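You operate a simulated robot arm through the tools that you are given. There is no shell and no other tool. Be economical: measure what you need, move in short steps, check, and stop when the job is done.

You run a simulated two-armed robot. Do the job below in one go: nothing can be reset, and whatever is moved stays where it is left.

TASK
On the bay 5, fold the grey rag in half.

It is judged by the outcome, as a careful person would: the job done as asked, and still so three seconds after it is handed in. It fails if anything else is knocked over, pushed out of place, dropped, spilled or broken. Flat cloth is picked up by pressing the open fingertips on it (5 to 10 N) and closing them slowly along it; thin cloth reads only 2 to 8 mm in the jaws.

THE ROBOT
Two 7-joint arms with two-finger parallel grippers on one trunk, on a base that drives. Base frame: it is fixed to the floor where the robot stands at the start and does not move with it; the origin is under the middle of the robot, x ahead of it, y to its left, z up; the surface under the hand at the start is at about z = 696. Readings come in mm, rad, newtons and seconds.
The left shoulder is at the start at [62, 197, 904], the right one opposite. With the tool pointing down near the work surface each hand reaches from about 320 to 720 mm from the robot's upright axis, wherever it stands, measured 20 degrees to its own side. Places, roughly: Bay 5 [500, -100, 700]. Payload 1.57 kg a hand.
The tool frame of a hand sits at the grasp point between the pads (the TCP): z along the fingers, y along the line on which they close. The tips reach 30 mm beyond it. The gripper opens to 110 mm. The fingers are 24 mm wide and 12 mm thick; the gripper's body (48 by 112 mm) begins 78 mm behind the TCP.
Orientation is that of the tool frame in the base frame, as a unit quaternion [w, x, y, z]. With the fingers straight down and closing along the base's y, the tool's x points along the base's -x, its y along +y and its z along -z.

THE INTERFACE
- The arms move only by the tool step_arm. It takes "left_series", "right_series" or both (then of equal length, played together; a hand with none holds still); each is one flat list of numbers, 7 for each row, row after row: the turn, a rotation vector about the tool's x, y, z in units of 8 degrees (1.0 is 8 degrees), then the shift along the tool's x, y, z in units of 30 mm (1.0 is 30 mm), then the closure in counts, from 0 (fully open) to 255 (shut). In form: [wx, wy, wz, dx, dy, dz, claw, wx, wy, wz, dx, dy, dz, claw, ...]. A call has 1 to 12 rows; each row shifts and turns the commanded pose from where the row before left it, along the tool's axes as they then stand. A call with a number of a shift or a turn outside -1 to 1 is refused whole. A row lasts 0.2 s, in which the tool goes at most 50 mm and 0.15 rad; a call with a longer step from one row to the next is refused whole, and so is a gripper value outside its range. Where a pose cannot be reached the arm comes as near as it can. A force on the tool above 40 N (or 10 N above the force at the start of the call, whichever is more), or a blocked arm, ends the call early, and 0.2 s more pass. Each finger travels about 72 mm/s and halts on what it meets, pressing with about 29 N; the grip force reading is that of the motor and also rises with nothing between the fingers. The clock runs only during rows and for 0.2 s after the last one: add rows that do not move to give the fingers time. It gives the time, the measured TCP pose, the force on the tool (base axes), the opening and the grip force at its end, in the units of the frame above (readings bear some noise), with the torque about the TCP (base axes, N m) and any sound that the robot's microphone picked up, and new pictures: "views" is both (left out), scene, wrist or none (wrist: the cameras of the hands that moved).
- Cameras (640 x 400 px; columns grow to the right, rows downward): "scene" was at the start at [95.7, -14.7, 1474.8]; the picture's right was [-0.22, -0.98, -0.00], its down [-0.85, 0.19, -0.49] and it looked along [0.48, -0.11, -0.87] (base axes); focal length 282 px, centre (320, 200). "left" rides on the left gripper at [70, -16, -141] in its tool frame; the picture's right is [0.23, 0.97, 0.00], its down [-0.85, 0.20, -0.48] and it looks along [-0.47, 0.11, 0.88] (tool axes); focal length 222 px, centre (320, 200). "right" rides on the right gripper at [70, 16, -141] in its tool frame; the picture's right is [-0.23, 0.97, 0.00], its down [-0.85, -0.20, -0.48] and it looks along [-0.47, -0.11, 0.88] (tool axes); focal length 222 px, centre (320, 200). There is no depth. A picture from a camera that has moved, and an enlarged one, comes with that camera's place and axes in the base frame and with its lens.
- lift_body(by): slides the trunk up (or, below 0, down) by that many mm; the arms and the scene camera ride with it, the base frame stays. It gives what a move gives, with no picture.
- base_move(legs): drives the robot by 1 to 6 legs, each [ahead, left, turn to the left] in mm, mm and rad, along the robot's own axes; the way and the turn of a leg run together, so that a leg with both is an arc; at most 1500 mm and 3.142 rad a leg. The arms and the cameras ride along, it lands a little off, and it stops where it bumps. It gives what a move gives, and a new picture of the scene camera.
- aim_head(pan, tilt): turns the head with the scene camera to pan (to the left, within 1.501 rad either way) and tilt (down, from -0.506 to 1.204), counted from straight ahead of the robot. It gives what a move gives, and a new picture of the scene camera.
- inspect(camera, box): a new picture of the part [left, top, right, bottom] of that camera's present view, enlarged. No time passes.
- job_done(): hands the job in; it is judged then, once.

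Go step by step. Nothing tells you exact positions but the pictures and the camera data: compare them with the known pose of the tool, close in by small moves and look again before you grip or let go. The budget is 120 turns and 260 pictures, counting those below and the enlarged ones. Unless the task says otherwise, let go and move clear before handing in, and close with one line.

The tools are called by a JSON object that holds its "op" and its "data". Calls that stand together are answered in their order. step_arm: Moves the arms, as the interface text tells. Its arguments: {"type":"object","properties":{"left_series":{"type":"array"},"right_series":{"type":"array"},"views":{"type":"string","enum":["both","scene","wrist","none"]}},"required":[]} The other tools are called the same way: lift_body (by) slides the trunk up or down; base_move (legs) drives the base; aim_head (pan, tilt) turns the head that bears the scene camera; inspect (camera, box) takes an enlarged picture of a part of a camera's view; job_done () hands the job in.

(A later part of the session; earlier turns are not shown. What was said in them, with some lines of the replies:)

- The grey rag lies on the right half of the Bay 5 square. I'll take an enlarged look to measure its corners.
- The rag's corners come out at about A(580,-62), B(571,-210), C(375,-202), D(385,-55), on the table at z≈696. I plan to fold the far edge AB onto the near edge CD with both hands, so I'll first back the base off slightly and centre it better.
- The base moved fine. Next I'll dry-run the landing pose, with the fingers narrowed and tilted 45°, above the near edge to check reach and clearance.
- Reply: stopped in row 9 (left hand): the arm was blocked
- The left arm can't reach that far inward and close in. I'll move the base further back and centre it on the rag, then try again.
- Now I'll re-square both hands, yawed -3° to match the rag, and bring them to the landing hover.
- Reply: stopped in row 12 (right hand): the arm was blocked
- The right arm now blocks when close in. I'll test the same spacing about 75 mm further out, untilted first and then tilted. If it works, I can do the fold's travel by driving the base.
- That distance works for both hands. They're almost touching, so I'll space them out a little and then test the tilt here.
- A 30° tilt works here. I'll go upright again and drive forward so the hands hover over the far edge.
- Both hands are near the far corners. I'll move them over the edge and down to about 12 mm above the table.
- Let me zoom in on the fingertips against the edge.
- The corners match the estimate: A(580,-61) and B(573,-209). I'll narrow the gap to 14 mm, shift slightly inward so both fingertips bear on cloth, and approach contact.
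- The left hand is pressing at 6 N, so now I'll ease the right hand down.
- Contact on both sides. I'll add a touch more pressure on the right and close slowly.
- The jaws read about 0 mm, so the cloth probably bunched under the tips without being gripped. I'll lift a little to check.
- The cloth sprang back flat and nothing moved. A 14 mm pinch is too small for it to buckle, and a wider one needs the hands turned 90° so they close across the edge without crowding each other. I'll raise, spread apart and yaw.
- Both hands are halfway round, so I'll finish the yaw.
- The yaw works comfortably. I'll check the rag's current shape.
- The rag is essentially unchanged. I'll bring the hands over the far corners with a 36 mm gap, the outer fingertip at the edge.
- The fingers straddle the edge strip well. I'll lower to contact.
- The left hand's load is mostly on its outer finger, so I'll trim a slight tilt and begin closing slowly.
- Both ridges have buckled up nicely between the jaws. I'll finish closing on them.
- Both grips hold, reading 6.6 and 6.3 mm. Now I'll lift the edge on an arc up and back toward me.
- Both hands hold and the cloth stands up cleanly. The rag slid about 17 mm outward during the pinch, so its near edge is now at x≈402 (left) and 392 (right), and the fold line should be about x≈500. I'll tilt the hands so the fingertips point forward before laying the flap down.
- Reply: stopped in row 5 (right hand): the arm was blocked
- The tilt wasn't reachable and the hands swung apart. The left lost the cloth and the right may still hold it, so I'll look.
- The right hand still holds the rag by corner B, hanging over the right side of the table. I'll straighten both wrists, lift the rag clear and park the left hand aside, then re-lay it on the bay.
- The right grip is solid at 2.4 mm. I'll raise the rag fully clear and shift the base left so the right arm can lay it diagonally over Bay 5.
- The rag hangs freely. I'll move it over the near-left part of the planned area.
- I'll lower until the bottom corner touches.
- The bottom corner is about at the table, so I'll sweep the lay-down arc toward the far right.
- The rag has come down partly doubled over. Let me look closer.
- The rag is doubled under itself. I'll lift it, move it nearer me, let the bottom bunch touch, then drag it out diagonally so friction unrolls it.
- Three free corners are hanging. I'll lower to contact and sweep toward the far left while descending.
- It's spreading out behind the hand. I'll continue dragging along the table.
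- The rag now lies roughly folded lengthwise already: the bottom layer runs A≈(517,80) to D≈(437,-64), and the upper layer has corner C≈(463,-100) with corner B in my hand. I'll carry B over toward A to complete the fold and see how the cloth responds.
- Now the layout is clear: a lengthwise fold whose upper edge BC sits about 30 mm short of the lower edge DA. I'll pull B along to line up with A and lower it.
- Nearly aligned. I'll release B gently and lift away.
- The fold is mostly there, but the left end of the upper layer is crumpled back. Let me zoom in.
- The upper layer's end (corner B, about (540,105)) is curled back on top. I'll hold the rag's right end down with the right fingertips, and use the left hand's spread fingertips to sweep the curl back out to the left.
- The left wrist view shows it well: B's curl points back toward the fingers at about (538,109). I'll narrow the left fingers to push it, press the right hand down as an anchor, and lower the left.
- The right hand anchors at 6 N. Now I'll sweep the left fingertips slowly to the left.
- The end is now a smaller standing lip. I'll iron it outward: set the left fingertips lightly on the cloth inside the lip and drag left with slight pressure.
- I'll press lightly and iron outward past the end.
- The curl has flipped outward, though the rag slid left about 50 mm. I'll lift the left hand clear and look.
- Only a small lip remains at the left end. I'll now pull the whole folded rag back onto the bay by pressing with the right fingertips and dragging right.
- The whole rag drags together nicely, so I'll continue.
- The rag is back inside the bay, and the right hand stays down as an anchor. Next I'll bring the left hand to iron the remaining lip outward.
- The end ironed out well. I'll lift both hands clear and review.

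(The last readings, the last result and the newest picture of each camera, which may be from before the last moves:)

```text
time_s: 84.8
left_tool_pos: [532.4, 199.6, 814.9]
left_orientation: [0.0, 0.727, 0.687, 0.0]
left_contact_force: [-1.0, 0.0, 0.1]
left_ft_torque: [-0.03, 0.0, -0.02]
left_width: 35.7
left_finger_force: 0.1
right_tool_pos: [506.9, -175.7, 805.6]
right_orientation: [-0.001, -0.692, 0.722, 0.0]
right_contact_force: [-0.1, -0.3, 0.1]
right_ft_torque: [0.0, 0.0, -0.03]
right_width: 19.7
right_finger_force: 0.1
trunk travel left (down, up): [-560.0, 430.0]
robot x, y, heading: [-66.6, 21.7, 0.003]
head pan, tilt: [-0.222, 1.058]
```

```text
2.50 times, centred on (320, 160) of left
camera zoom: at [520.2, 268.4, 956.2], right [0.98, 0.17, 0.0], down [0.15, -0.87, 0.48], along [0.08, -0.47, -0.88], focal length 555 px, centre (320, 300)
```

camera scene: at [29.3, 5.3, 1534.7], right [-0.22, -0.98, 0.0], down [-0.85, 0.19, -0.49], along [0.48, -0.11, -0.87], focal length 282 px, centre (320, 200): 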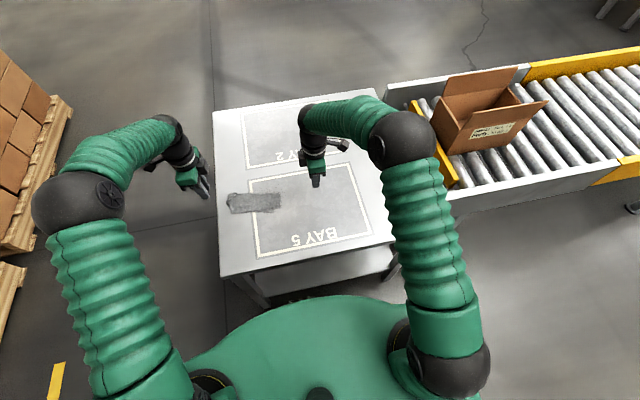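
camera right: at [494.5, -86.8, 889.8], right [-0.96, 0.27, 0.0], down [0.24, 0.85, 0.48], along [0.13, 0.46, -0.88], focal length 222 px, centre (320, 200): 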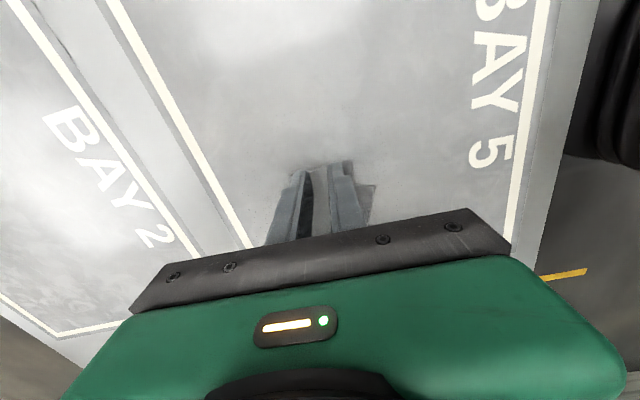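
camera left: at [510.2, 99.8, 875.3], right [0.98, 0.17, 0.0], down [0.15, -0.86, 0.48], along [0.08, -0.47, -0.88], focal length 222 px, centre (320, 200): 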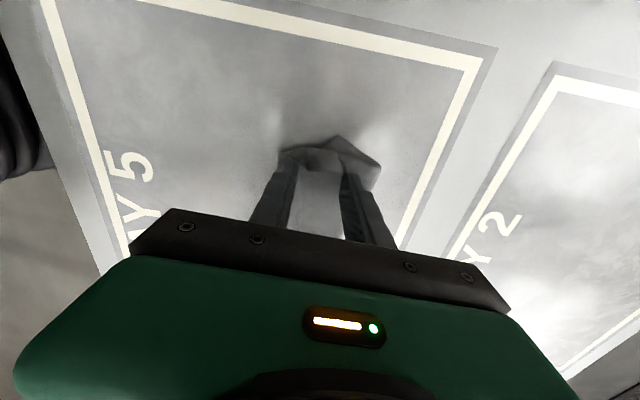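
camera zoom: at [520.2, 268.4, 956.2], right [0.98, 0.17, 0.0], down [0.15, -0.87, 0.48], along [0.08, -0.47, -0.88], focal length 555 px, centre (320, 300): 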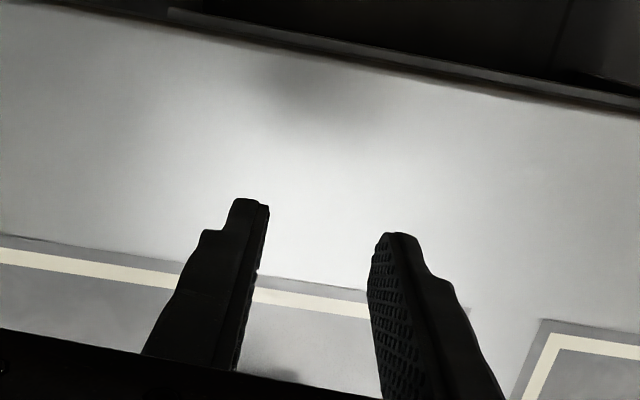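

This is now a recognisable half fold, but the layers are skewed: C is about 30 mm off D, and A sits about 35 mm inside B, with a small curl at the far-left corner. I'll stretch the lower layer by pinning the left end and pulling the exposed corner D to the right.

{"op": "step_arm", "data": {"left_series": [0, 0, 0, -0.915, 0.01, 0, 172, 0, 0, 0, -0.915, 0.01, 0, 172, 0, 0, 0, -0.915, 0.01, 0, 172, 0, 0, 0, -0.915, 0.01, 0, 172, 0, 0, 0, -0.915, 0.01, 0, 172, 0, 0, 0, -0.915, 0.01, 0, 172, 0, 0, 0, 0, 0, 0.8, 172, 0, 0, 0, 0, 0, 0.8, 172, 0, 0, 0, 0, 0, 0.8, 172, 0, 0, 0, 0, 0, 0.4, 172, 0, 0, 0, 0, 0, 0.1, 172], "right_series": [0, 0, 0, -0.685, 0.363, 0, 255, 0, 0, 0, -0.685, 0.363, 0, 255, 0, 0, 0, -0.685, 0.363, 0, 255, 0, 0, 0, -0.685, 0.363, 0, 255, 0, 0, 0, 0, 0, 0.7, 255, 0, 0, 0, 0, 0, 0.7, 255, 0, 0, 0, 0, 0, 0.6, 255, 0, 0, 0, 0, 0, 0, 255, 0, 0, 0, 0, 0, 0, 255, 0, 0, 0, 0, 0, 0, 255, 0, 0, 0, 0, 0, 0, 255], "views": "none"}}

{"op": "inspect", "data": {"camera": "right", "box": [240, 60, 480, 240]}}

{"op": "inspect", "data": {"camera": "scene", "box": [255, 165, 345, 225]}}

```text
time_s: 87.2
left_tool_pos: [526.0, 32.2, 728.6]
left_orientation: [0.001, 0.727, 0.687, 0.002]
left_contact_force: [1.1, 0.0, 7.8]
left_ft_torque: [0.06, -0.25, -0.01]
left_width: 36.4
left_finger_force: 0.1
right_tool_pos: [465.0, -90.3, 745.6]
right_orientation: [-0.001, -0.692, 0.722, 0.001]
right_contact_force: [-0.2, 0.9, -0.2]
right_ft_torque: [0.0, 0.0, 0.04]
right_width: 0.1
right_finger_force: 21.6
trunk travel left (down, up): [-560.0, 430.0]
robot x, y, heading: [-68.6, 16.5, 0.004]
head pan, tilt: [-0.222, 1.058]
```

```text
2.22 times, centred on (360, 150) of right
camera zoom: at [446.0, -159.1, 887.4], right [-0.96, 0.27, 0.0], down [0.24, 0.85, 0.48], along [0.13, 0.46, -0.88], focal length 494 px, centre (231, 311)
```

zoom: 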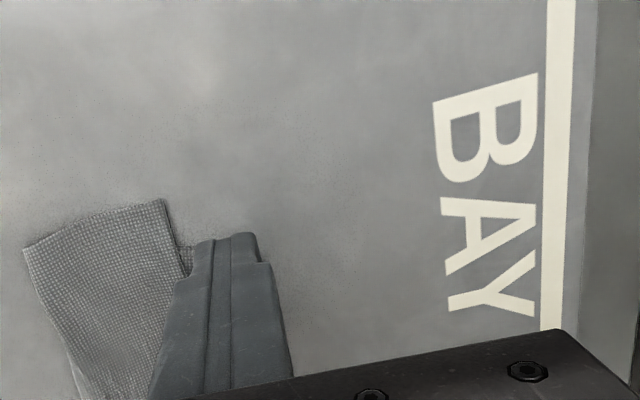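

```text
6.67 times, centred on (300, 195) of scene
camera zoom: at [27.1, 5.7, 1535.1], right [-0.22, -0.98, 0.0], down [-0.85, 0.19, -0.49], along [0.48, -0.11, -0.87], focal length 1880 px, centre (453, 233)
```

zoom: 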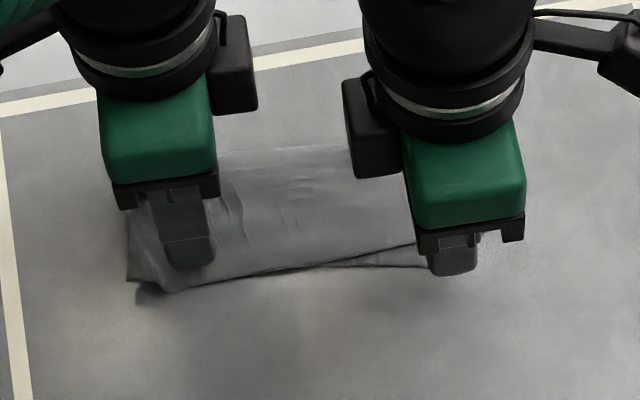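

The right fingertips are over D. I'll press and pull it right slowly.

{"op": "step_arm", "data": {"right_series": [0, 0, 0, 0, 0, 0.4, 255, 0, 0, 0, 0, 0, 0.15, 255, 0, 0, 0, 0, 0, 0.06, 255, 0, 0, 0, 0, 0, 0.02, 255, 0, 0, 0, 0.2, 0, 0, 255, 0, 0, 0, 0.2, 0, 0, 255, 0, 0, 0, 0.2, 0, 0, 255, 0, 0, 0, 0.2, 0, 0, 255, 0, 0, 0, 0.2, 0, 0, 255], "views": "none"}}

{"op": "inspect", "data": {"camera": "right", "box": [240, 60, 480, 240]}}

{"op": "inspect", "data": {"camera": "scene", "box": [255, 165, 345, 225]}}

```text
time_s: 89.2
left_tool_pos: [524.7, 33.9, 728.4]
left_orientation: [0.001, 0.727, 0.687, 0.0]
left_contact_force: [0.1, -1.2, 15.6]
left_ft_torque: [0.04, -0.46, -0.04]
left_width: 35.7
left_finger_force: 0.4
right_tool_pos: [465.5, -121.9, 727.6]
right_orientation: [-0.001, -0.691, 0.723, 0.0]
right_contact_force: [0.0, 2.1, 3.6]
right_ft_torque: [0.08, -0.1, 0.01]
right_width: 0.1
right_finger_force: 21.4
trunk travel left (down, up): [-560.0, 430.0]
robot x, y, heading: [-70.5, 19.7, 0.004]
head pan, tilt: [-0.222, 1.058]
```

```text
2.22 times, centred on (360, 150) of right
camera zoom: at [445.0, -189.9, 868.7], right [-0.96, 0.27, 0.0], down [0.24, 0.85, 0.48], along [0.13, 0.46, -0.88], focal length 494 px, centre (231, 311)
```

zoom: 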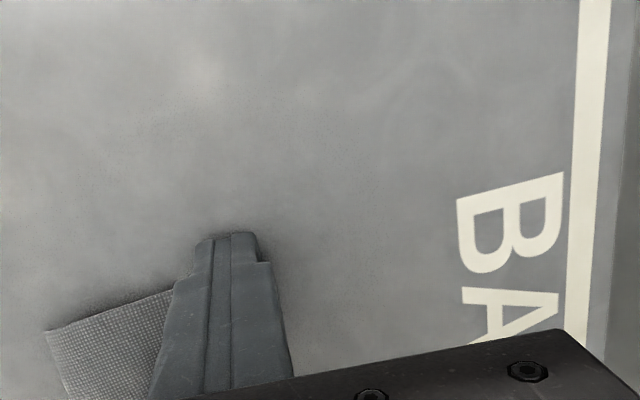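

```text
6.67 times, centred on (300, 195) of scene
camera zoom: at [25.1, 5.6, 1535.1], right [-0.22, -0.98, 0.0], down [-0.85, 0.19, -0.49], along [0.48, -0.11, -0.87], focal length 1880 px, centre (453, 233)
```

zoom: 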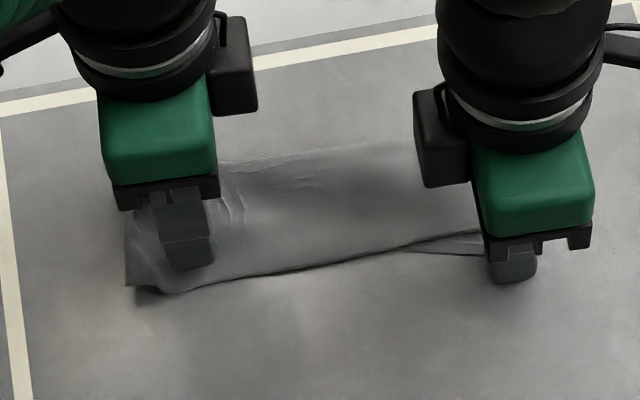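

{"op": "step_arm", "data": {"right_series": [0, 0, 0, 0, 0, -0.5, 255, 0, 0, 0, 0, 0, -0.9, 255, 0, 0, 0, 0.9, 0, -0.9, 255, 0, 0, 0, 0.9, 0, -0.3, 255, 0, 0, 0, 0.6, 0, 0, 255], "left_series": [0, 0, 0, 0, 0, -0.5, 172, 0, 0, 0, 0, 0, -0.9, 172, 0, 0, 0, 0.9, 0, -0.9, 172, 0, 0, 0, 0.9, 0, -0.3, 172, 0, 0, 0, 0.9, 0, 0, 172], "views": "none"}}

{"op": "inspect", "data": {"camera": "scene", "box": [255, 170, 345, 225]}}

{"op": "inspect", "data": {"camera": "left", "box": [200, 120, 440, 260]}}

```text
time_s: 90.4
left_tool_pos: [531.5, 114.0, 805.3]
left_orientation: [-0.001, 0.726, 0.687, 0.0]
left_contact_force: [-0.2, 0.9, -0.5]
left_ft_torque: [0.0, 0.0, 0.0]
left_width: 35.7
left_finger_force: 0.2
right_tool_pos: [462.3, -193.4, 805.8]
right_orientation: [-0.002, -0.692, 0.722, -0.001]
right_contact_force: [0.6, -0.5, -1.3]
right_ft_torque: [0.01, 0.01, 0.01]
right_width: 0.0
right_finger_force: 20.7
trunk travel left (down, up): [-560.0, 430.0]
robot x, y, heading: [-64.8, 19.8, 0.009]
head pan, tilt: [-0.222, 1.058]
```

```text
7.11 times, centred on (300, 198) of scene
camera zoom: at [28.8, 6.0, 1534.8], right [-0.22, -0.98, 0.0], down [-0.85, 0.19, -0.49], along [0.48, -0.11, -0.87], focal length 2006 px, centre (462, 218)
```

zoom: 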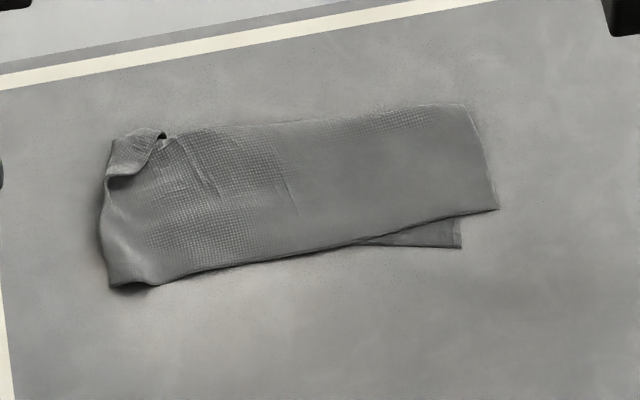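

```text
2.67 times, centred on (320, 190) of left
camera zoom: at [517.7, 184.1, 946.9], right [0.99, 0.17, 0.0], down [0.15, -0.86, 0.48], along [0.08, -0.47, -0.88], focal length 592 px, centre (320, 227)
```

zoom: 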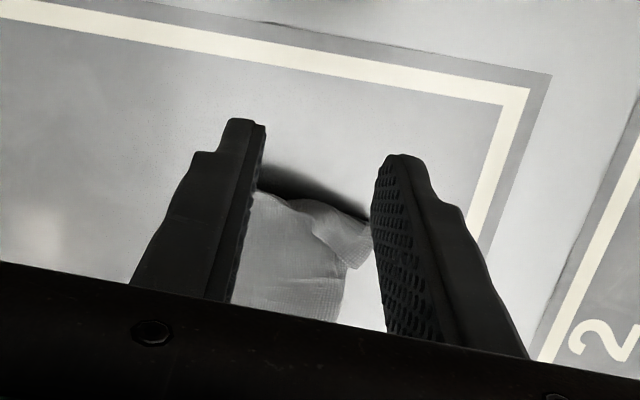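

Everything sprang back together, so the skew remains (C−D≈28 mm), along with the small curl at the far-left fold corner. I'll position the right hand near C, where it can pinch the upper layer, and the left hand inside the far-left curl to iron it.

{"op": "step_arm", "data": {"left_series": [0, 0, 0, -0.753, 0.248, 0, 209, 0, 0, 0, -0.753, 0.248, 0, 209, 0, 0, 0, -0.753, 0.248, 0, 209, 0, 0, 0, -0.753, 0.248, 0, 209, 0, 0, 0, 0, 0, 0.8, 209, 0, 0, 0, 0, 0, 0.8, 209, 0, 0, 0, 0, 0, 0.6, 209, 0, 0, 0, 0, 0, 0.23, 209, 0, 0, 0, 0, 0, 0, 209], "right_series": [0, 0, 0, -0.817, -0.39, 0, 195, 0, 0, 0, -0.817, -0.39, 0, 195, 0, 0, 0, -0.817, -0.39, 0, 195, 0, 0, 0, -0.817, -0.39, 0, 195, 0, 0, 0, 0, 0, 0.8, 195, 0, 0, 0, 0, 0, 0.8, 195, 0, 0, 0, 0, 0, 0.6, 195, 0, 0, 0, 0, 0, 0.25, 195, 0, 0, 0, 0, 0, 0.08, 195], "views": "none"}}

{"op": "inspect", "data": {"camera": "left", "box": [200, 80, 440, 240]}}

{"op": "inspect", "data": {"camera": "right", "box": [240, 100, 440, 230]}}

```text
time_s: 92.4
left_tool_pos: [553.5, 20.7, 733.5]
left_orientation: [0.0, 0.727, 0.687, -0.001]
left_contact_force: [-0.8, -0.2, 0.5]
left_ft_torque: [-0.01, -0.01, -0.01]
left_width: 20.0
left_finger_force: 0.1
right_tool_pos: [513.4, -96.7, 728.9]
right_orientation: [-0.002, -0.691, 0.723, 0.0]
right_contact_force: [0.0, 0.5, 1.2]
right_ft_torque: [-0.02, -0.02, 0.02]
right_width: 25.8
right_finger_force: 0.1
trunk travel left (down, up): [-560.0, 430.0]
robot x, y, heading: [-70.8, 22.7, 0.002]
head pan, tilt: [-0.222, 1.058]
```

```text
2.50 times, centred on (320, 160) of left
camera zoom: at [541.1, 91.2, 875.0], right [0.98, 0.17, 0.0], down [0.15, -0.87, 0.48], along [0.08, -0.47, -0.88], focal length 555 px, centre (320, 300)
```

zoom: 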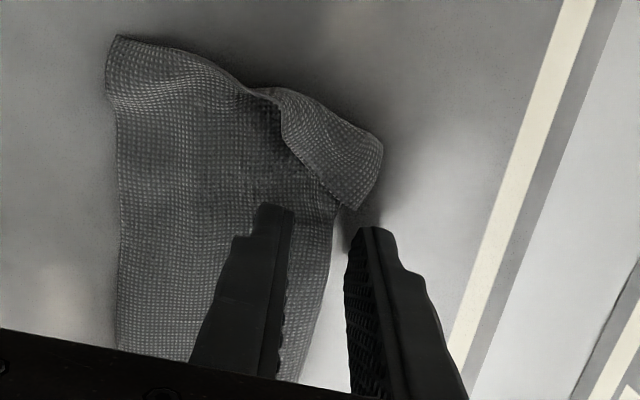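

```text
3.08 times, centred on (340, 165) of right
camera zoom: at [494.9, -164.8, 870.5], right [-0.96, 0.27, 0.0], down [0.24, 0.85, 0.48], along [0.13, 0.46, -0.88], focal length 684 px, centre (258, 308)
```

zoom: 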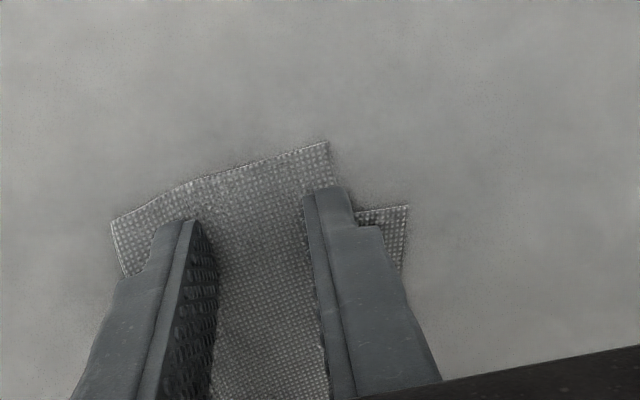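

I'll close the left fingers, anchor with the right, and iron the curl outward.

{"op": "step_arm", "data": {"left_series": [0, 0, 0, 0, 0, 0, 245, 0, 0, 0, 0, 0, 0.07, 245, 0, 0, 0, 0, 0, 0.06, 245, 0, 0, 0, 0.25, 0, 0.02, 245, 0, 0, 0, 0.25, 0, 0, 245, 0, 0, 0, 0.25, 0, 0, 245, 0, 0, 0, 0.25, 0, 0, 245, 0, 0, 0, 0.25, 0, 0, 245, 0, 0, 0, 0.25, 0, 0, 245, 0, 0, 0, 0.25, 0, 0, 245, 0, 0, 0, 0.25, 0, 0, 245, 0, 0, 0, 0.25, 0, 0, 245], "right_series": [0, 0, 0, 0, 0, 0.04, 195, 0, 0, 0, 0, 0, 0.03, 195, 0, 0, 0, 0, 0, 0, 195, 0, 0, 0, 0, 0, 0, 195, 0, 0, 0, 0, 0, 0, 195, 0, 0, 0, 0, 0, 0, 195, 0, 0, 0, 0, 0, 0, 195, 0, 0, 0, 0, 0, 0, 195, 0, 0, 0, 0, 0, 0, 195, 0, 0, 0, 0, 0, 0, 195, 0, 0, 0, 0, 0, 0, 195, 0, 0, 0, 0, 0, 0, 195], "views": "none"}}

{"op": "inspect", "data": {"camera": "scene", "box": [250, 165, 340, 225]}}

{"op": "inspect", "data": {"camera": "left", "box": [200, 80, 440, 240]}}

```text
time_s: 95.0
left_tool_pos: [556.8, 92.7, 730.5]
left_orientation: [0.001, 0.726, 0.687, 0.002]
left_contact_force: [-0.6, -1.3, 0.6]
left_ft_torque: [-0.03, 0.01, -0.02]
left_width: 4.9
left_finger_force: 0.5
right_tool_pos: [512.4, -96.8, 728.2]
right_orientation: [-0.002, -0.691, 0.722, -0.002]
right_contact_force: [2.1, 0.7, 26.0]
right_ft_torque: [0.13, 0.07, 0.01]
right_width: 24.2
right_finger_force: 0.1
trunk travel left (down, up): [-560.0, 430.0]
robot x, y, heading: [-67.5, 19.6, 0.002]
head pan, tilt: [-0.222, 1.058]
```

```text
6.67 times, centred on (295, 195) of scene
camera zoom: at [24.5, 8.8, 1535.3], right [-0.22, -0.98, 0.0], down [-0.85, 0.19, -0.49], along [0.48, -0.11, -0.87], focal length 1880 px, centre (487, 233)
```

zoom: 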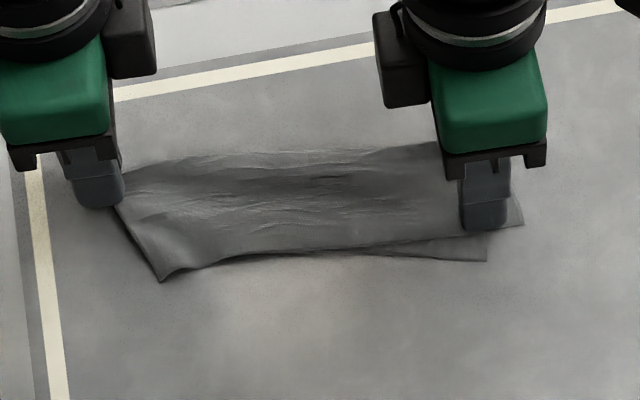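

```text
2.50 times, centred on (320, 160) of left
camera zoom: at [544.2, 162.4, 871.3], right [0.98, 0.17, 0.0], down [0.15, -0.86, 0.48], along [0.08, -0.47, -0.88], focal length 555 px, centre (320, 300)
```

zoom: 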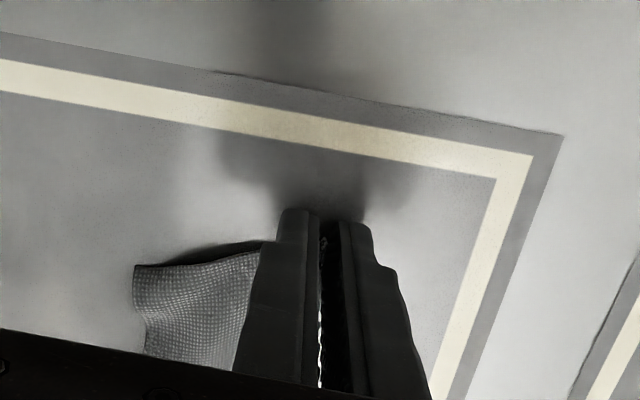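

The left end is now stretched out flat. Keeping the left hand there as an anchor, I'll ease the right hand's pressure and pinch the upper layer near C.

{"op": "step_arm", "data": {"left_series": [0, 0, 0, 0, 0, 0.06, 245, 0, 0, 0, 0, 0, 0, 245], "right_series": [0, 0, 0, 0, 0, -0.06, 195, 0, 0, 0, 0, 0, 0, 195], "views": "none"}}

```text
time_s: 95.6
left_tool_pos: [559.0, 90.3, 727.4]
left_orientation: [0.001, 0.726, 0.688, 0.001]
left_contact_force: [-0.3, 0.8, 5.7]
left_ft_torque: [-0.06, -0.02, -0.02]
left_width: 4.9
left_finger_force: 0.1
right_tool_pos: [510.8, -96.3, 728.0]
right_orientation: [-0.002, -0.691, 0.723, -0.001]
right_contact_force: [1.5, 0.6, 12.7]
right_ft_torque: [0.05, -0.05, 0.01]
right_width: 25.1
right_finger_force: 0.0
trunk travel left (down, up): [-560.0, 430.0]
robot x, y, heading: [-66.2, 18.8, 0.003]
head pan, tilt: [-0.222, 1.058]
```

{"op": "step_arm", "data": {"right_series": [0, 0, 0, 0, 0, -0.015, 199, 0, 0, 0, 0, 0, 0, 204, 0, 0, 0, 0, 0, 0, 209, 0, 0, 0, 0, 0, 0, 214, 0, 0, 0, 0, 0, 0, 219, 0, 0, 0, 0, 0, 0, 224, 0, 0, 0, 0, 0, 0, 229, 0, 0, 0, 0, 0, 0, 234, 0, 0, 0, 0, 0, 0, 240, 0, 0, 0, 0, 0, 0, 246, 0, 0, 0, 0, 0, 0, 252, 0, 0, 0, 0, 0, 0, 255], "views": "none"}}

{"op": "inspect", "data": {"camera": "right", "box": [240, 100, 440, 230]}}

```text
time_s: 98.2
left_tool_pos: [558.2, 89.5, 727.6]
left_orientation: [0.0, 0.726, 0.687, 0.0]
left_contact_force: [-0.3, 2.0, 11.5]
left_ft_torque: [-0.1, -0.02, -0.02]
left_width: 5.1
left_finger_force: 0.2
right_tool_pos: [513.4, -95.6, 729.4]
right_orientation: [-0.002, -0.691, 0.723, 0.0]
right_contact_force: [0.7, 1.8, 1.7]
right_ft_torque: [0.03, -0.03, 0.03]
right_width: 3.2
right_finger_force: 24.5
trunk travel left (down, up): [-560.0, 430.0]
robot x, y, heading: [-69.4, 17.2, 0.001]
head pan, tilt: [-0.222, 1.058]
```

```text
3.08 times, centred on (340, 165) of right
camera zoom: at [494.0, -164.8, 870.8], right [-0.96, 0.27, 0.0], down [0.24, 0.85, 0.48], along [0.13, 0.46, -0.88], focal length 684 px, centre (258, 308)
```

zoom: 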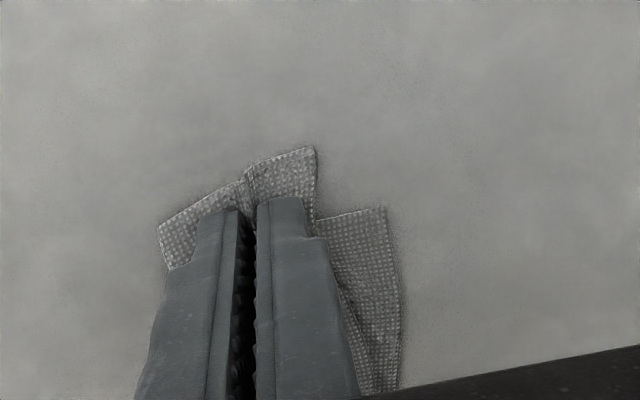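

Only the upper layer is gripped (3.2 mm). I'll lift slightly, shift it toward D and lower it.

{"op": "step_arm", "data": {"right_series": [0, 0, 0, 0, 0, -0.4, 255, 0, 0, 0, -0.08, 0.22, 0, 255, 0, 0, 0, -0.08, 0.22, 0, 255, 0, 0, 0, -0.08, 0.22, 0, 255, 0, 0, 0, 0, 0, 0.35, 255, 0, 0, 0, 0, 0, 0, 255], "views": "none"}}

{"op": "inspect", "data": {"camera": "right", "box": [240, 100, 440, 230]}}

{"op": "inspect", "data": {"camera": "scene", "box": [250, 165, 340, 225]}}

```text
time_s: 99.6
left_tool_pos: [558.0, 88.4, 727.4]
left_orientation: [0.0, 0.726, 0.688, -0.001]
left_contact_force: [0.4, 0.8, 13.5]
left_ft_torque: [-0.1, -0.01, 0.01]
left_width: 5.1
left_finger_force: 0.2
right_tool_pos: [493.4, -87.8, 730.8]
right_orientation: [-0.002, -0.692, 0.722, 0.0]
right_contact_force: [0.8, -0.2, 0.1]
right_ft_torque: [0.03, 0.03, -0.02]
right_width: 3.3
right_finger_force: 24.2
trunk travel left (down, up): [-560.0, 430.0]
robot x, y, heading: [-67.5, 18.5, 0.003]
head pan, tilt: [-0.222, 1.058]
```

```text
3.08 times, centred on (340, 165) of right
camera zoom: at [474.4, -157.3, 873.0], right [-0.96, 0.27, 0.0], down [0.24, 0.85, 0.48], along [0.13, 0.46, -0.88], focal length 684 px, centre (258, 308)
```

zoom: 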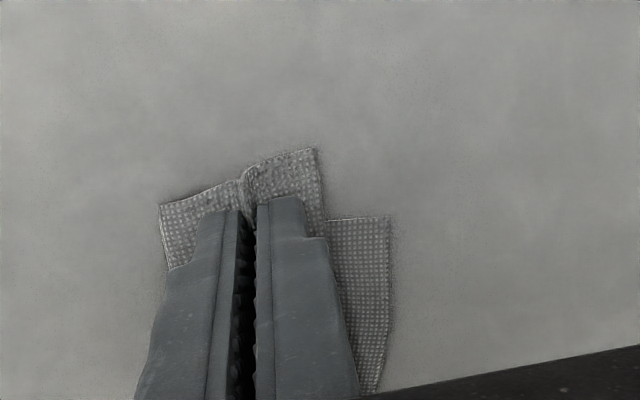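

```text
6.67 times, centred on (295, 195) of scene
camera zoom: at [26.6, 6.3, 1535.0], right [-0.22, -0.98, 0.0], down [-0.85, 0.19, -0.49], along [0.48, -0.11, -0.87], focal length 1880 px, centre (487, 233)
```

zoom: 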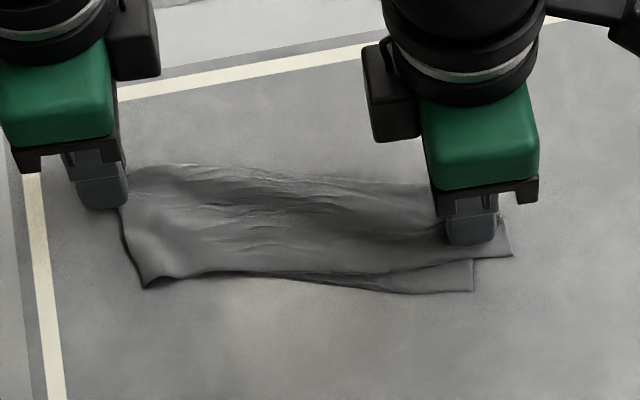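

The lower layer followed along. I'll lift the upper corner higher to break the contact, then shift it and set it down.

{"op": "step_arm", "data": {"right_series": [0, 0, 0, 0, 0, -0.7, 255, 0, 0, 0, 0, 0, -0.7, 255, 0, 0, 0, 0, 0, 0, 255, 0, 0, 0, -0.25, 0.35, 0, 255, 0, 0, 0, -0.25, 0.35, 0.2, 255, 0, 0, 0, 0, 0.2, 0.5, 255, 0, 0, 0, 0, 0, 0.6, 255, 0, 0, 0, 0, 0, 0, 255], "views": "none"}}

{"op": "inspect", "data": {"camera": "right", "box": [240, 100, 440, 230]}}

{"op": "inspect", "data": {"camera": "scene", "box": [250, 165, 340, 225]}}

```text
time_s: 101.4
left_tool_pos: [556.6, 89.4, 727.4]
left_orientation: [0.0, 0.726, 0.687, 0.0]
left_contact_force: [-0.6, 0.4, 12.4]
left_ft_torque: [-0.15, 0.02, -0.01]
left_width: 4.8
left_finger_force: 0.1
right_tool_pos: [466.5, -72.4, 734.3]
right_orientation: [-0.002, -0.692, 0.722, -0.001]
right_contact_force: [1.0, 0.9, 1.3]
right_ft_torque: [0.0, 0.0, 0.01]
right_width: 3.0
right_finger_force: 24.0
trunk travel left (down, up): [-560.0, 430.0]
robot x, y, heading: [-67.7, 20.4, 0.003]
head pan, tilt: [-0.222, 1.058]
```

```text
3.08 times, centred on (340, 165) of right
camera zoom: at [447.3, -140.7, 875.2], right [-0.96, 0.27, 0.0], down [0.24, 0.85, 0.48], along [0.13, 0.46, -0.88], focal length 684 px, centre (258, 308)
```

zoom: 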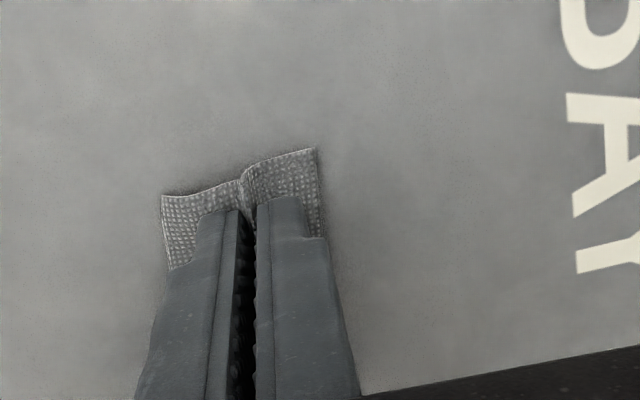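

```text
6.67 times, centred on (295, 195) of scene
camera zoom: at [26.4, 5.9, 1535.0], right [-0.22, -0.98, 0.0], down [-0.85, 0.19, -0.49], along [0.48, -0.11, -0.87], focal length 1880 px, centre (487, 233)
```

zoom: 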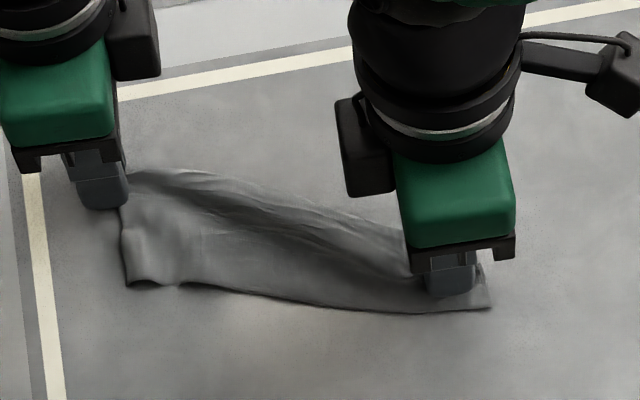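

D is no longer sticking out. I'll release the right hand and lift both clear to look.

{"op": "step_arm", "data": {"right_series": [0, 0, 0, 0, 0, 0.1, 240, 0, 0, 0, 0, 0, 0, 225, 0, 0, 0, 0, 0, 0, 215, 0, 0, 0, 0, 0, -0.4, 210, 0, 0, 0, 0, 0, -0.9, 210, 0, 0, 0, 0.9, 0, -0.9, 210, 0, 0, 0, 0.9, 0, 0, 210, 0, 0, 0, 0.9, 0, 0, 210], "left_series": [0, 0, 0, 0, 0, 0, 245, 0, 0, 0, 0, 0, 0, 225, 0, 0, 0, 0, 0, 0, 215, 0, 0, 0, 0, 0, -0.4, 210, 0, 0, 0, 0, 0, -0.9, 210, 0, 0, 0, 0.9, 0, -0.9, 210, 0, 0, 0, 0.9, 0, 0, 210, 0, 0, 0, 0.9, 0, 0, 210], "views": "none"}}

{"op": "inspect", "data": {"camera": "scene", "box": [250, 165, 340, 225]}}

```text
time_s: 103.2
left_tool_pos: [561.9, 170.5, 793.5]
left_orientation: [0.0, 0.727, 0.687, -0.001]
left_contact_force: [0.2, 0.3, -0.1]
left_ft_torque: [0.01, -0.02, -0.01]
left_width: 19.4
left_finger_force: 0.2
right_tool_pos: [462.7, -153.3, 796.8]
right_orientation: [-0.002, -0.692, 0.722, 0.0]
right_contact_force: [0.7, -0.1, -0.6]
right_ft_torque: [0.02, 0.02, 0.03]
right_width: 19.4
right_finger_force: 0.1
trunk travel left (down, up): [-560.0, 430.0]
robot x, y, heading: [-71.9, 21.4, 0.004]
head pan, tilt: [-0.222, 1.058]
```

```text
6.67 times, centred on (295, 195) of scene
camera zoom: at [28.6, 6.1, 1534.8], right [-0.22, -0.98, 0.0], down [-0.85, 0.19, -0.49], along [0.48, -0.11, -0.87], focal length 1880 px, centre (487, 233)
```

zoom: 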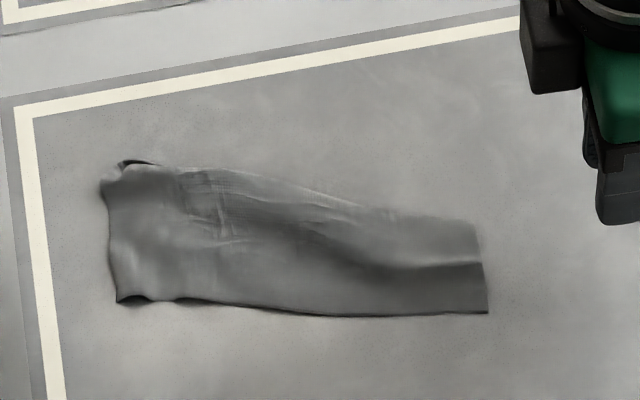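

{"op": "inspect", "data": {"camera": "right", "box": [200, 60, 520, 240]}}

{"op": "inspect", "data": {"camera": "left", "box": [120, 120, 440, 300]}}

{"op": "inspect", "data": {"camera": "scene", "box": [290, 190, 325, 215]}}

```text
2.00 times, centred on (360, 150) of right
camera zoom: at [443.8, -221.7, 937.4], right [-0.96, 0.27, 0.0], down [0.24, 0.85, 0.48], along [0.13, 0.46, -0.88], focal length 444 px, centre (240, 300)
```

zoom: 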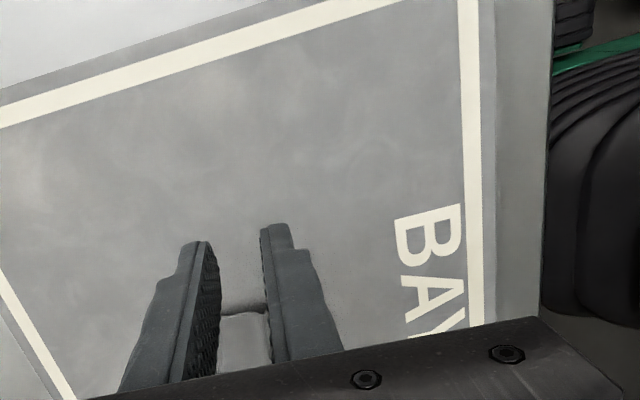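

```text
2.00 times, centred on (280, 210) of left
camera zoom: at [549.3, 240.5, 933.7], right [0.99, 0.17, 0.0], down [0.15, -0.86, 0.48], along [0.08, -0.47, -0.88], focal length 444 px, centre (400, 180)
```

zoom: 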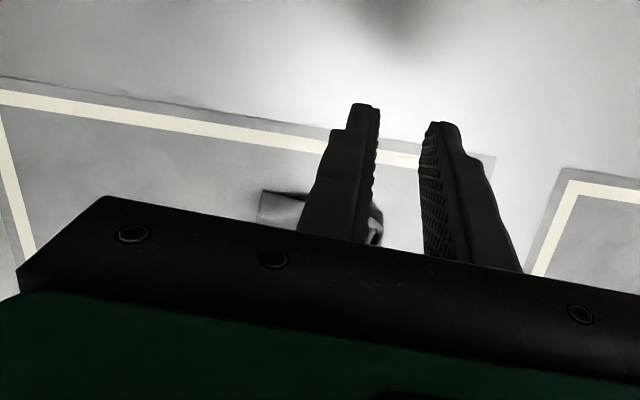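

```text
16.00 times, centred on (308, 202) of scene
camera zoom: at [28.6, 6.1, 1534.8], right [-0.22, -0.98, 0.0], down [-0.85, 0.19, -0.49], along [0.48, -0.11, -0.87], focal length 4512 px, centre (520, 160)
```

zoom: 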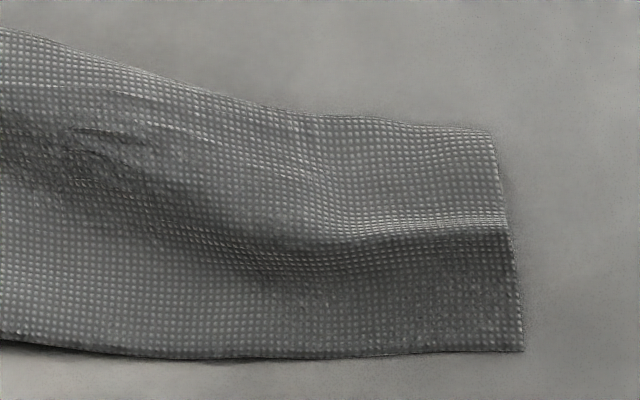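

The fold is now neat, with just a ridge of slack in the upper layer near the right end. I'll iron it gently toward the fold with closed right fingertips.

{"op": "step_arm", "data": {"right_series": [0, 0, 0, -0.835, -0.02, 0, 255, 0, 0, 0, -0.835, -0.02, 0, 255, 0, 0, 0, -0.835, -0.02, 0, 255, 0, 0, 0, 0, 0, 0.8, 255, 0, 0, 0, 0, 0, 0.8, 255, 0, 0, 0, 0, 0, 0.4, 255, 0, 0, 0, 0, 0, 0.17, 255, 0, 0, 0, 0, 0, 0.07, 255, 0, 0, 0, 0, 0, 0, 255], "views": "none"}}

{"op": "inspect", "data": {"camera": "right", "box": [220, 80, 460, 230]}}

```text
time_s: 105.2
left_tool_pos: [561.8, 172.3, 793.4]
left_orientation: [0.0, 0.727, 0.687, -0.001]
left_contact_force: [-0.8, -0.6, 0.2]
left_ft_torque: [0.01, 0.01, -0.02]
left_width: 19.2
left_finger_force: 0.0
right_tool_pos: [467.6, -79.5, 730.3]
right_orientation: [-0.002, -0.692, 0.722, -0.001]
right_contact_force: [-0.1, 0.0, 7.2]
right_ft_torque: [0.01, -0.06, -0.02]
right_width: 0.0
right_finger_force: 22.0
trunk travel left (down, up): [-560.0, 430.0]
robot x, y, heading: [-68.0, 18.1, 0.005]
head pan, tilt: [-0.222, 1.058]
```

```text
2.67 times, centred on (340, 155) of right
camera zoom: at [449.6, -147.5, 871.3], right [-0.96, 0.27, 0.0], down [0.24, 0.85, 0.48], along [0.13, 0.46, -0.88], focal length 592 px, centre (267, 320)
```

zoom: 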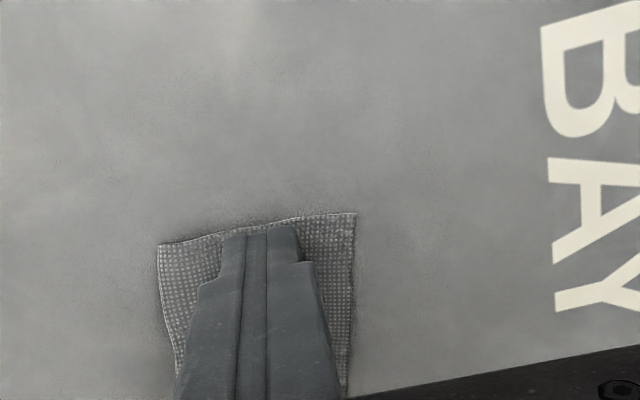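

{"op": "step_arm", "data": {"right_series": [0, 0, 0, 0, -0.25, 0, 255, 0, 0, 0, 0, -0.25, 0, 255, 0, 0, 0, 0, -0.25, 0, 255, 0, 0, 0, 0, -0.25, 0, 255, 0, 0, 0, 0, -0.25, 0, 255, 0, 0, 0, 0, -0.25, 0, 255, 0, 0, 0, 0, 0, -0.5, 255, 0, 0, 0, 0, 0, -0.9, 255, 0, 0, 0, 0.9, 0, -0.9, 255, 0, 0, 0, 0.9, 0, 0, 255, 0, 0, 0, 0.9, 0, 0, 255], "views": "none"}}

{"op": "inspect", "data": {"camera": "scene", "box": [250, 165, 340, 225]}}

```text
time_s: 107.6
left_tool_pos: [561.8, 169.7, 793.6]
left_orientation: [-0.001, 0.727, 0.687, 0.001]
left_contact_force: [-0.8, 0.1, -0.1]
left_ft_torque: [0.02, -0.04, 0.0]
left_width: 19.4
left_finger_force: 0.0
right_tool_pos: [511.5, -162.0, 798.8]
right_orientation: [-0.002, -0.692, 0.722, 0.0]
right_contact_force: [0.6, 0.7, 0.5]
right_ft_torque: [-0.01, -0.01, 0.01]
right_width: 0.0
right_finger_force: 21.3
trunk travel left (down, up): [-560.0, 430.0]
robot x, y, heading: [-70.7, 15.9, 0.007]
head pan, tilt: [-0.222, 1.058]
```

```text
6.67 times, centred on (295, 195) of scene
camera zoom: at [29.1, 4.8, 1534.7], right [-0.22, -0.98, 0.0], down [-0.85, 0.19, -0.49], along [0.48, -0.11, -0.87], focal length 1880 px, centre (487, 233)
```

zoom: 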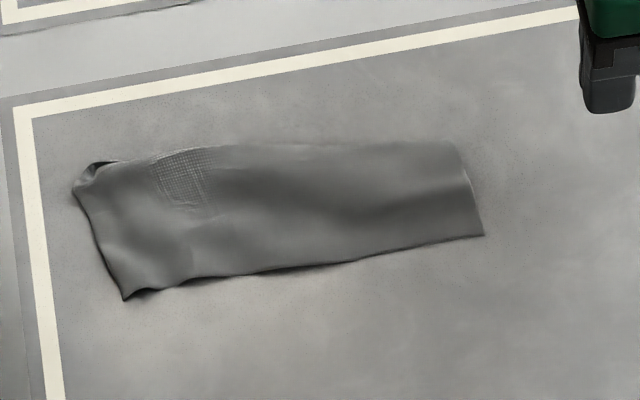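

The rag is now a clean rectangle, folded in half along its length and inside Bay 5. I'll raise and spread the hands clear and take a last look.

{"op": "step_arm", "data": {"left_series": [0, 0, 0, 0.6, 0, -0.9, 210, 0, 0, 0, 0.6, 0, -0.9, 210, 0, 0, 0, 0.6, 0, -0.5, 210, 0, 0, 0, 0, 0, 0, 210], "right_series": [0, 0, 0, 0.6, 0, -0.9, 255, 0, 0, 0, 0.6, 0, -0.9, 255, 0, 0, 0, 0.6, 0, -0.5, 255, 0, 0, 0, 0, 0, 0, 255], "views": "scene"}}

{"op": "inspect", "data": {"camera": "scene", "box": [255, 180, 325, 218]}}

```text
time_s: 108.6
left_tool_pos: [565.9, 222.8, 862.0]
left_orientation: [0.0, 0.726, 0.687, 0.0]
left_contact_force: [-0.4, -0.6, -0.3]
left_ft_torque: [-0.02, 0.02, 0.01]
left_width: 19.3
left_finger_force: 0.2
right_tool_pos: [509.3, -218.2, 866.2]
right_orientation: [-0.002, -0.692, 0.722, -0.002]
right_contact_force: [-0.1, -0.1, -0.4]
right_ft_torque: [-0.02, 0.02, -0.01]
right_width: 0.0
right_finger_force: 21.3
trunk travel left (down, up): [-560.0, 430.0]
robot x, y, heading: [-68.7, 20.2, 0.001]
head pan, tilt: [-0.222, 1.058]
camera scene: at [29.3, 6.1, 1534.7], right [-0.22, -0.98, 0.0], down [-0.85, 0.19, -0.49], along [0.48, -0.11, -0.87], focal length 282 px, centre (320, 200)
```

scene: 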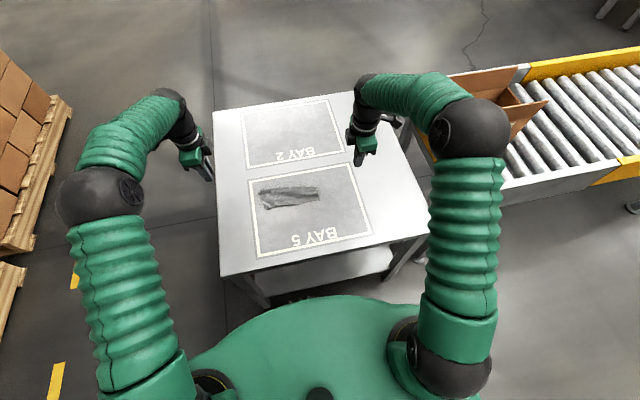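

```text
9.14 times, centred on (290, 199) of scene
camera zoom: at [29.3, 6.1, 1534.7], right [-0.22, -0.98, 0.0], down [-0.85, 0.19, -0.49], along [0.48, -0.11, -0.87], focal length 2579 px, centre (594, 209)
```

zoom: 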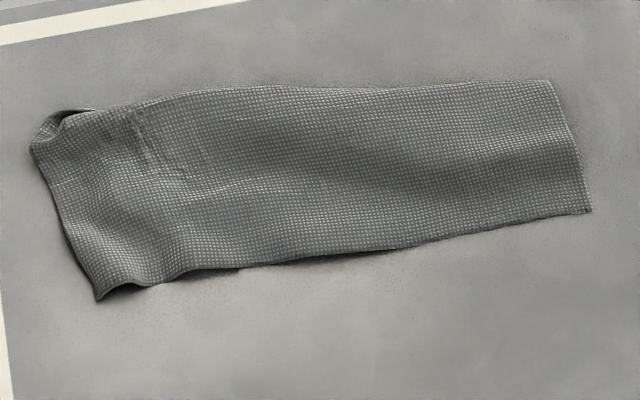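

The rag lies folded in half inside Bay 5, the hands are clear, and nothing else has been disturbed. I'm handing in now.

{"op": "job_done", "data": {}}

```text
The job is handed in.
```

The grey rag is folded in half lengthwise inside Bay 5, with a small curl at the far-left corner and the layers not perfectly lined up; both hands are clear and nothing else looked disturbed.
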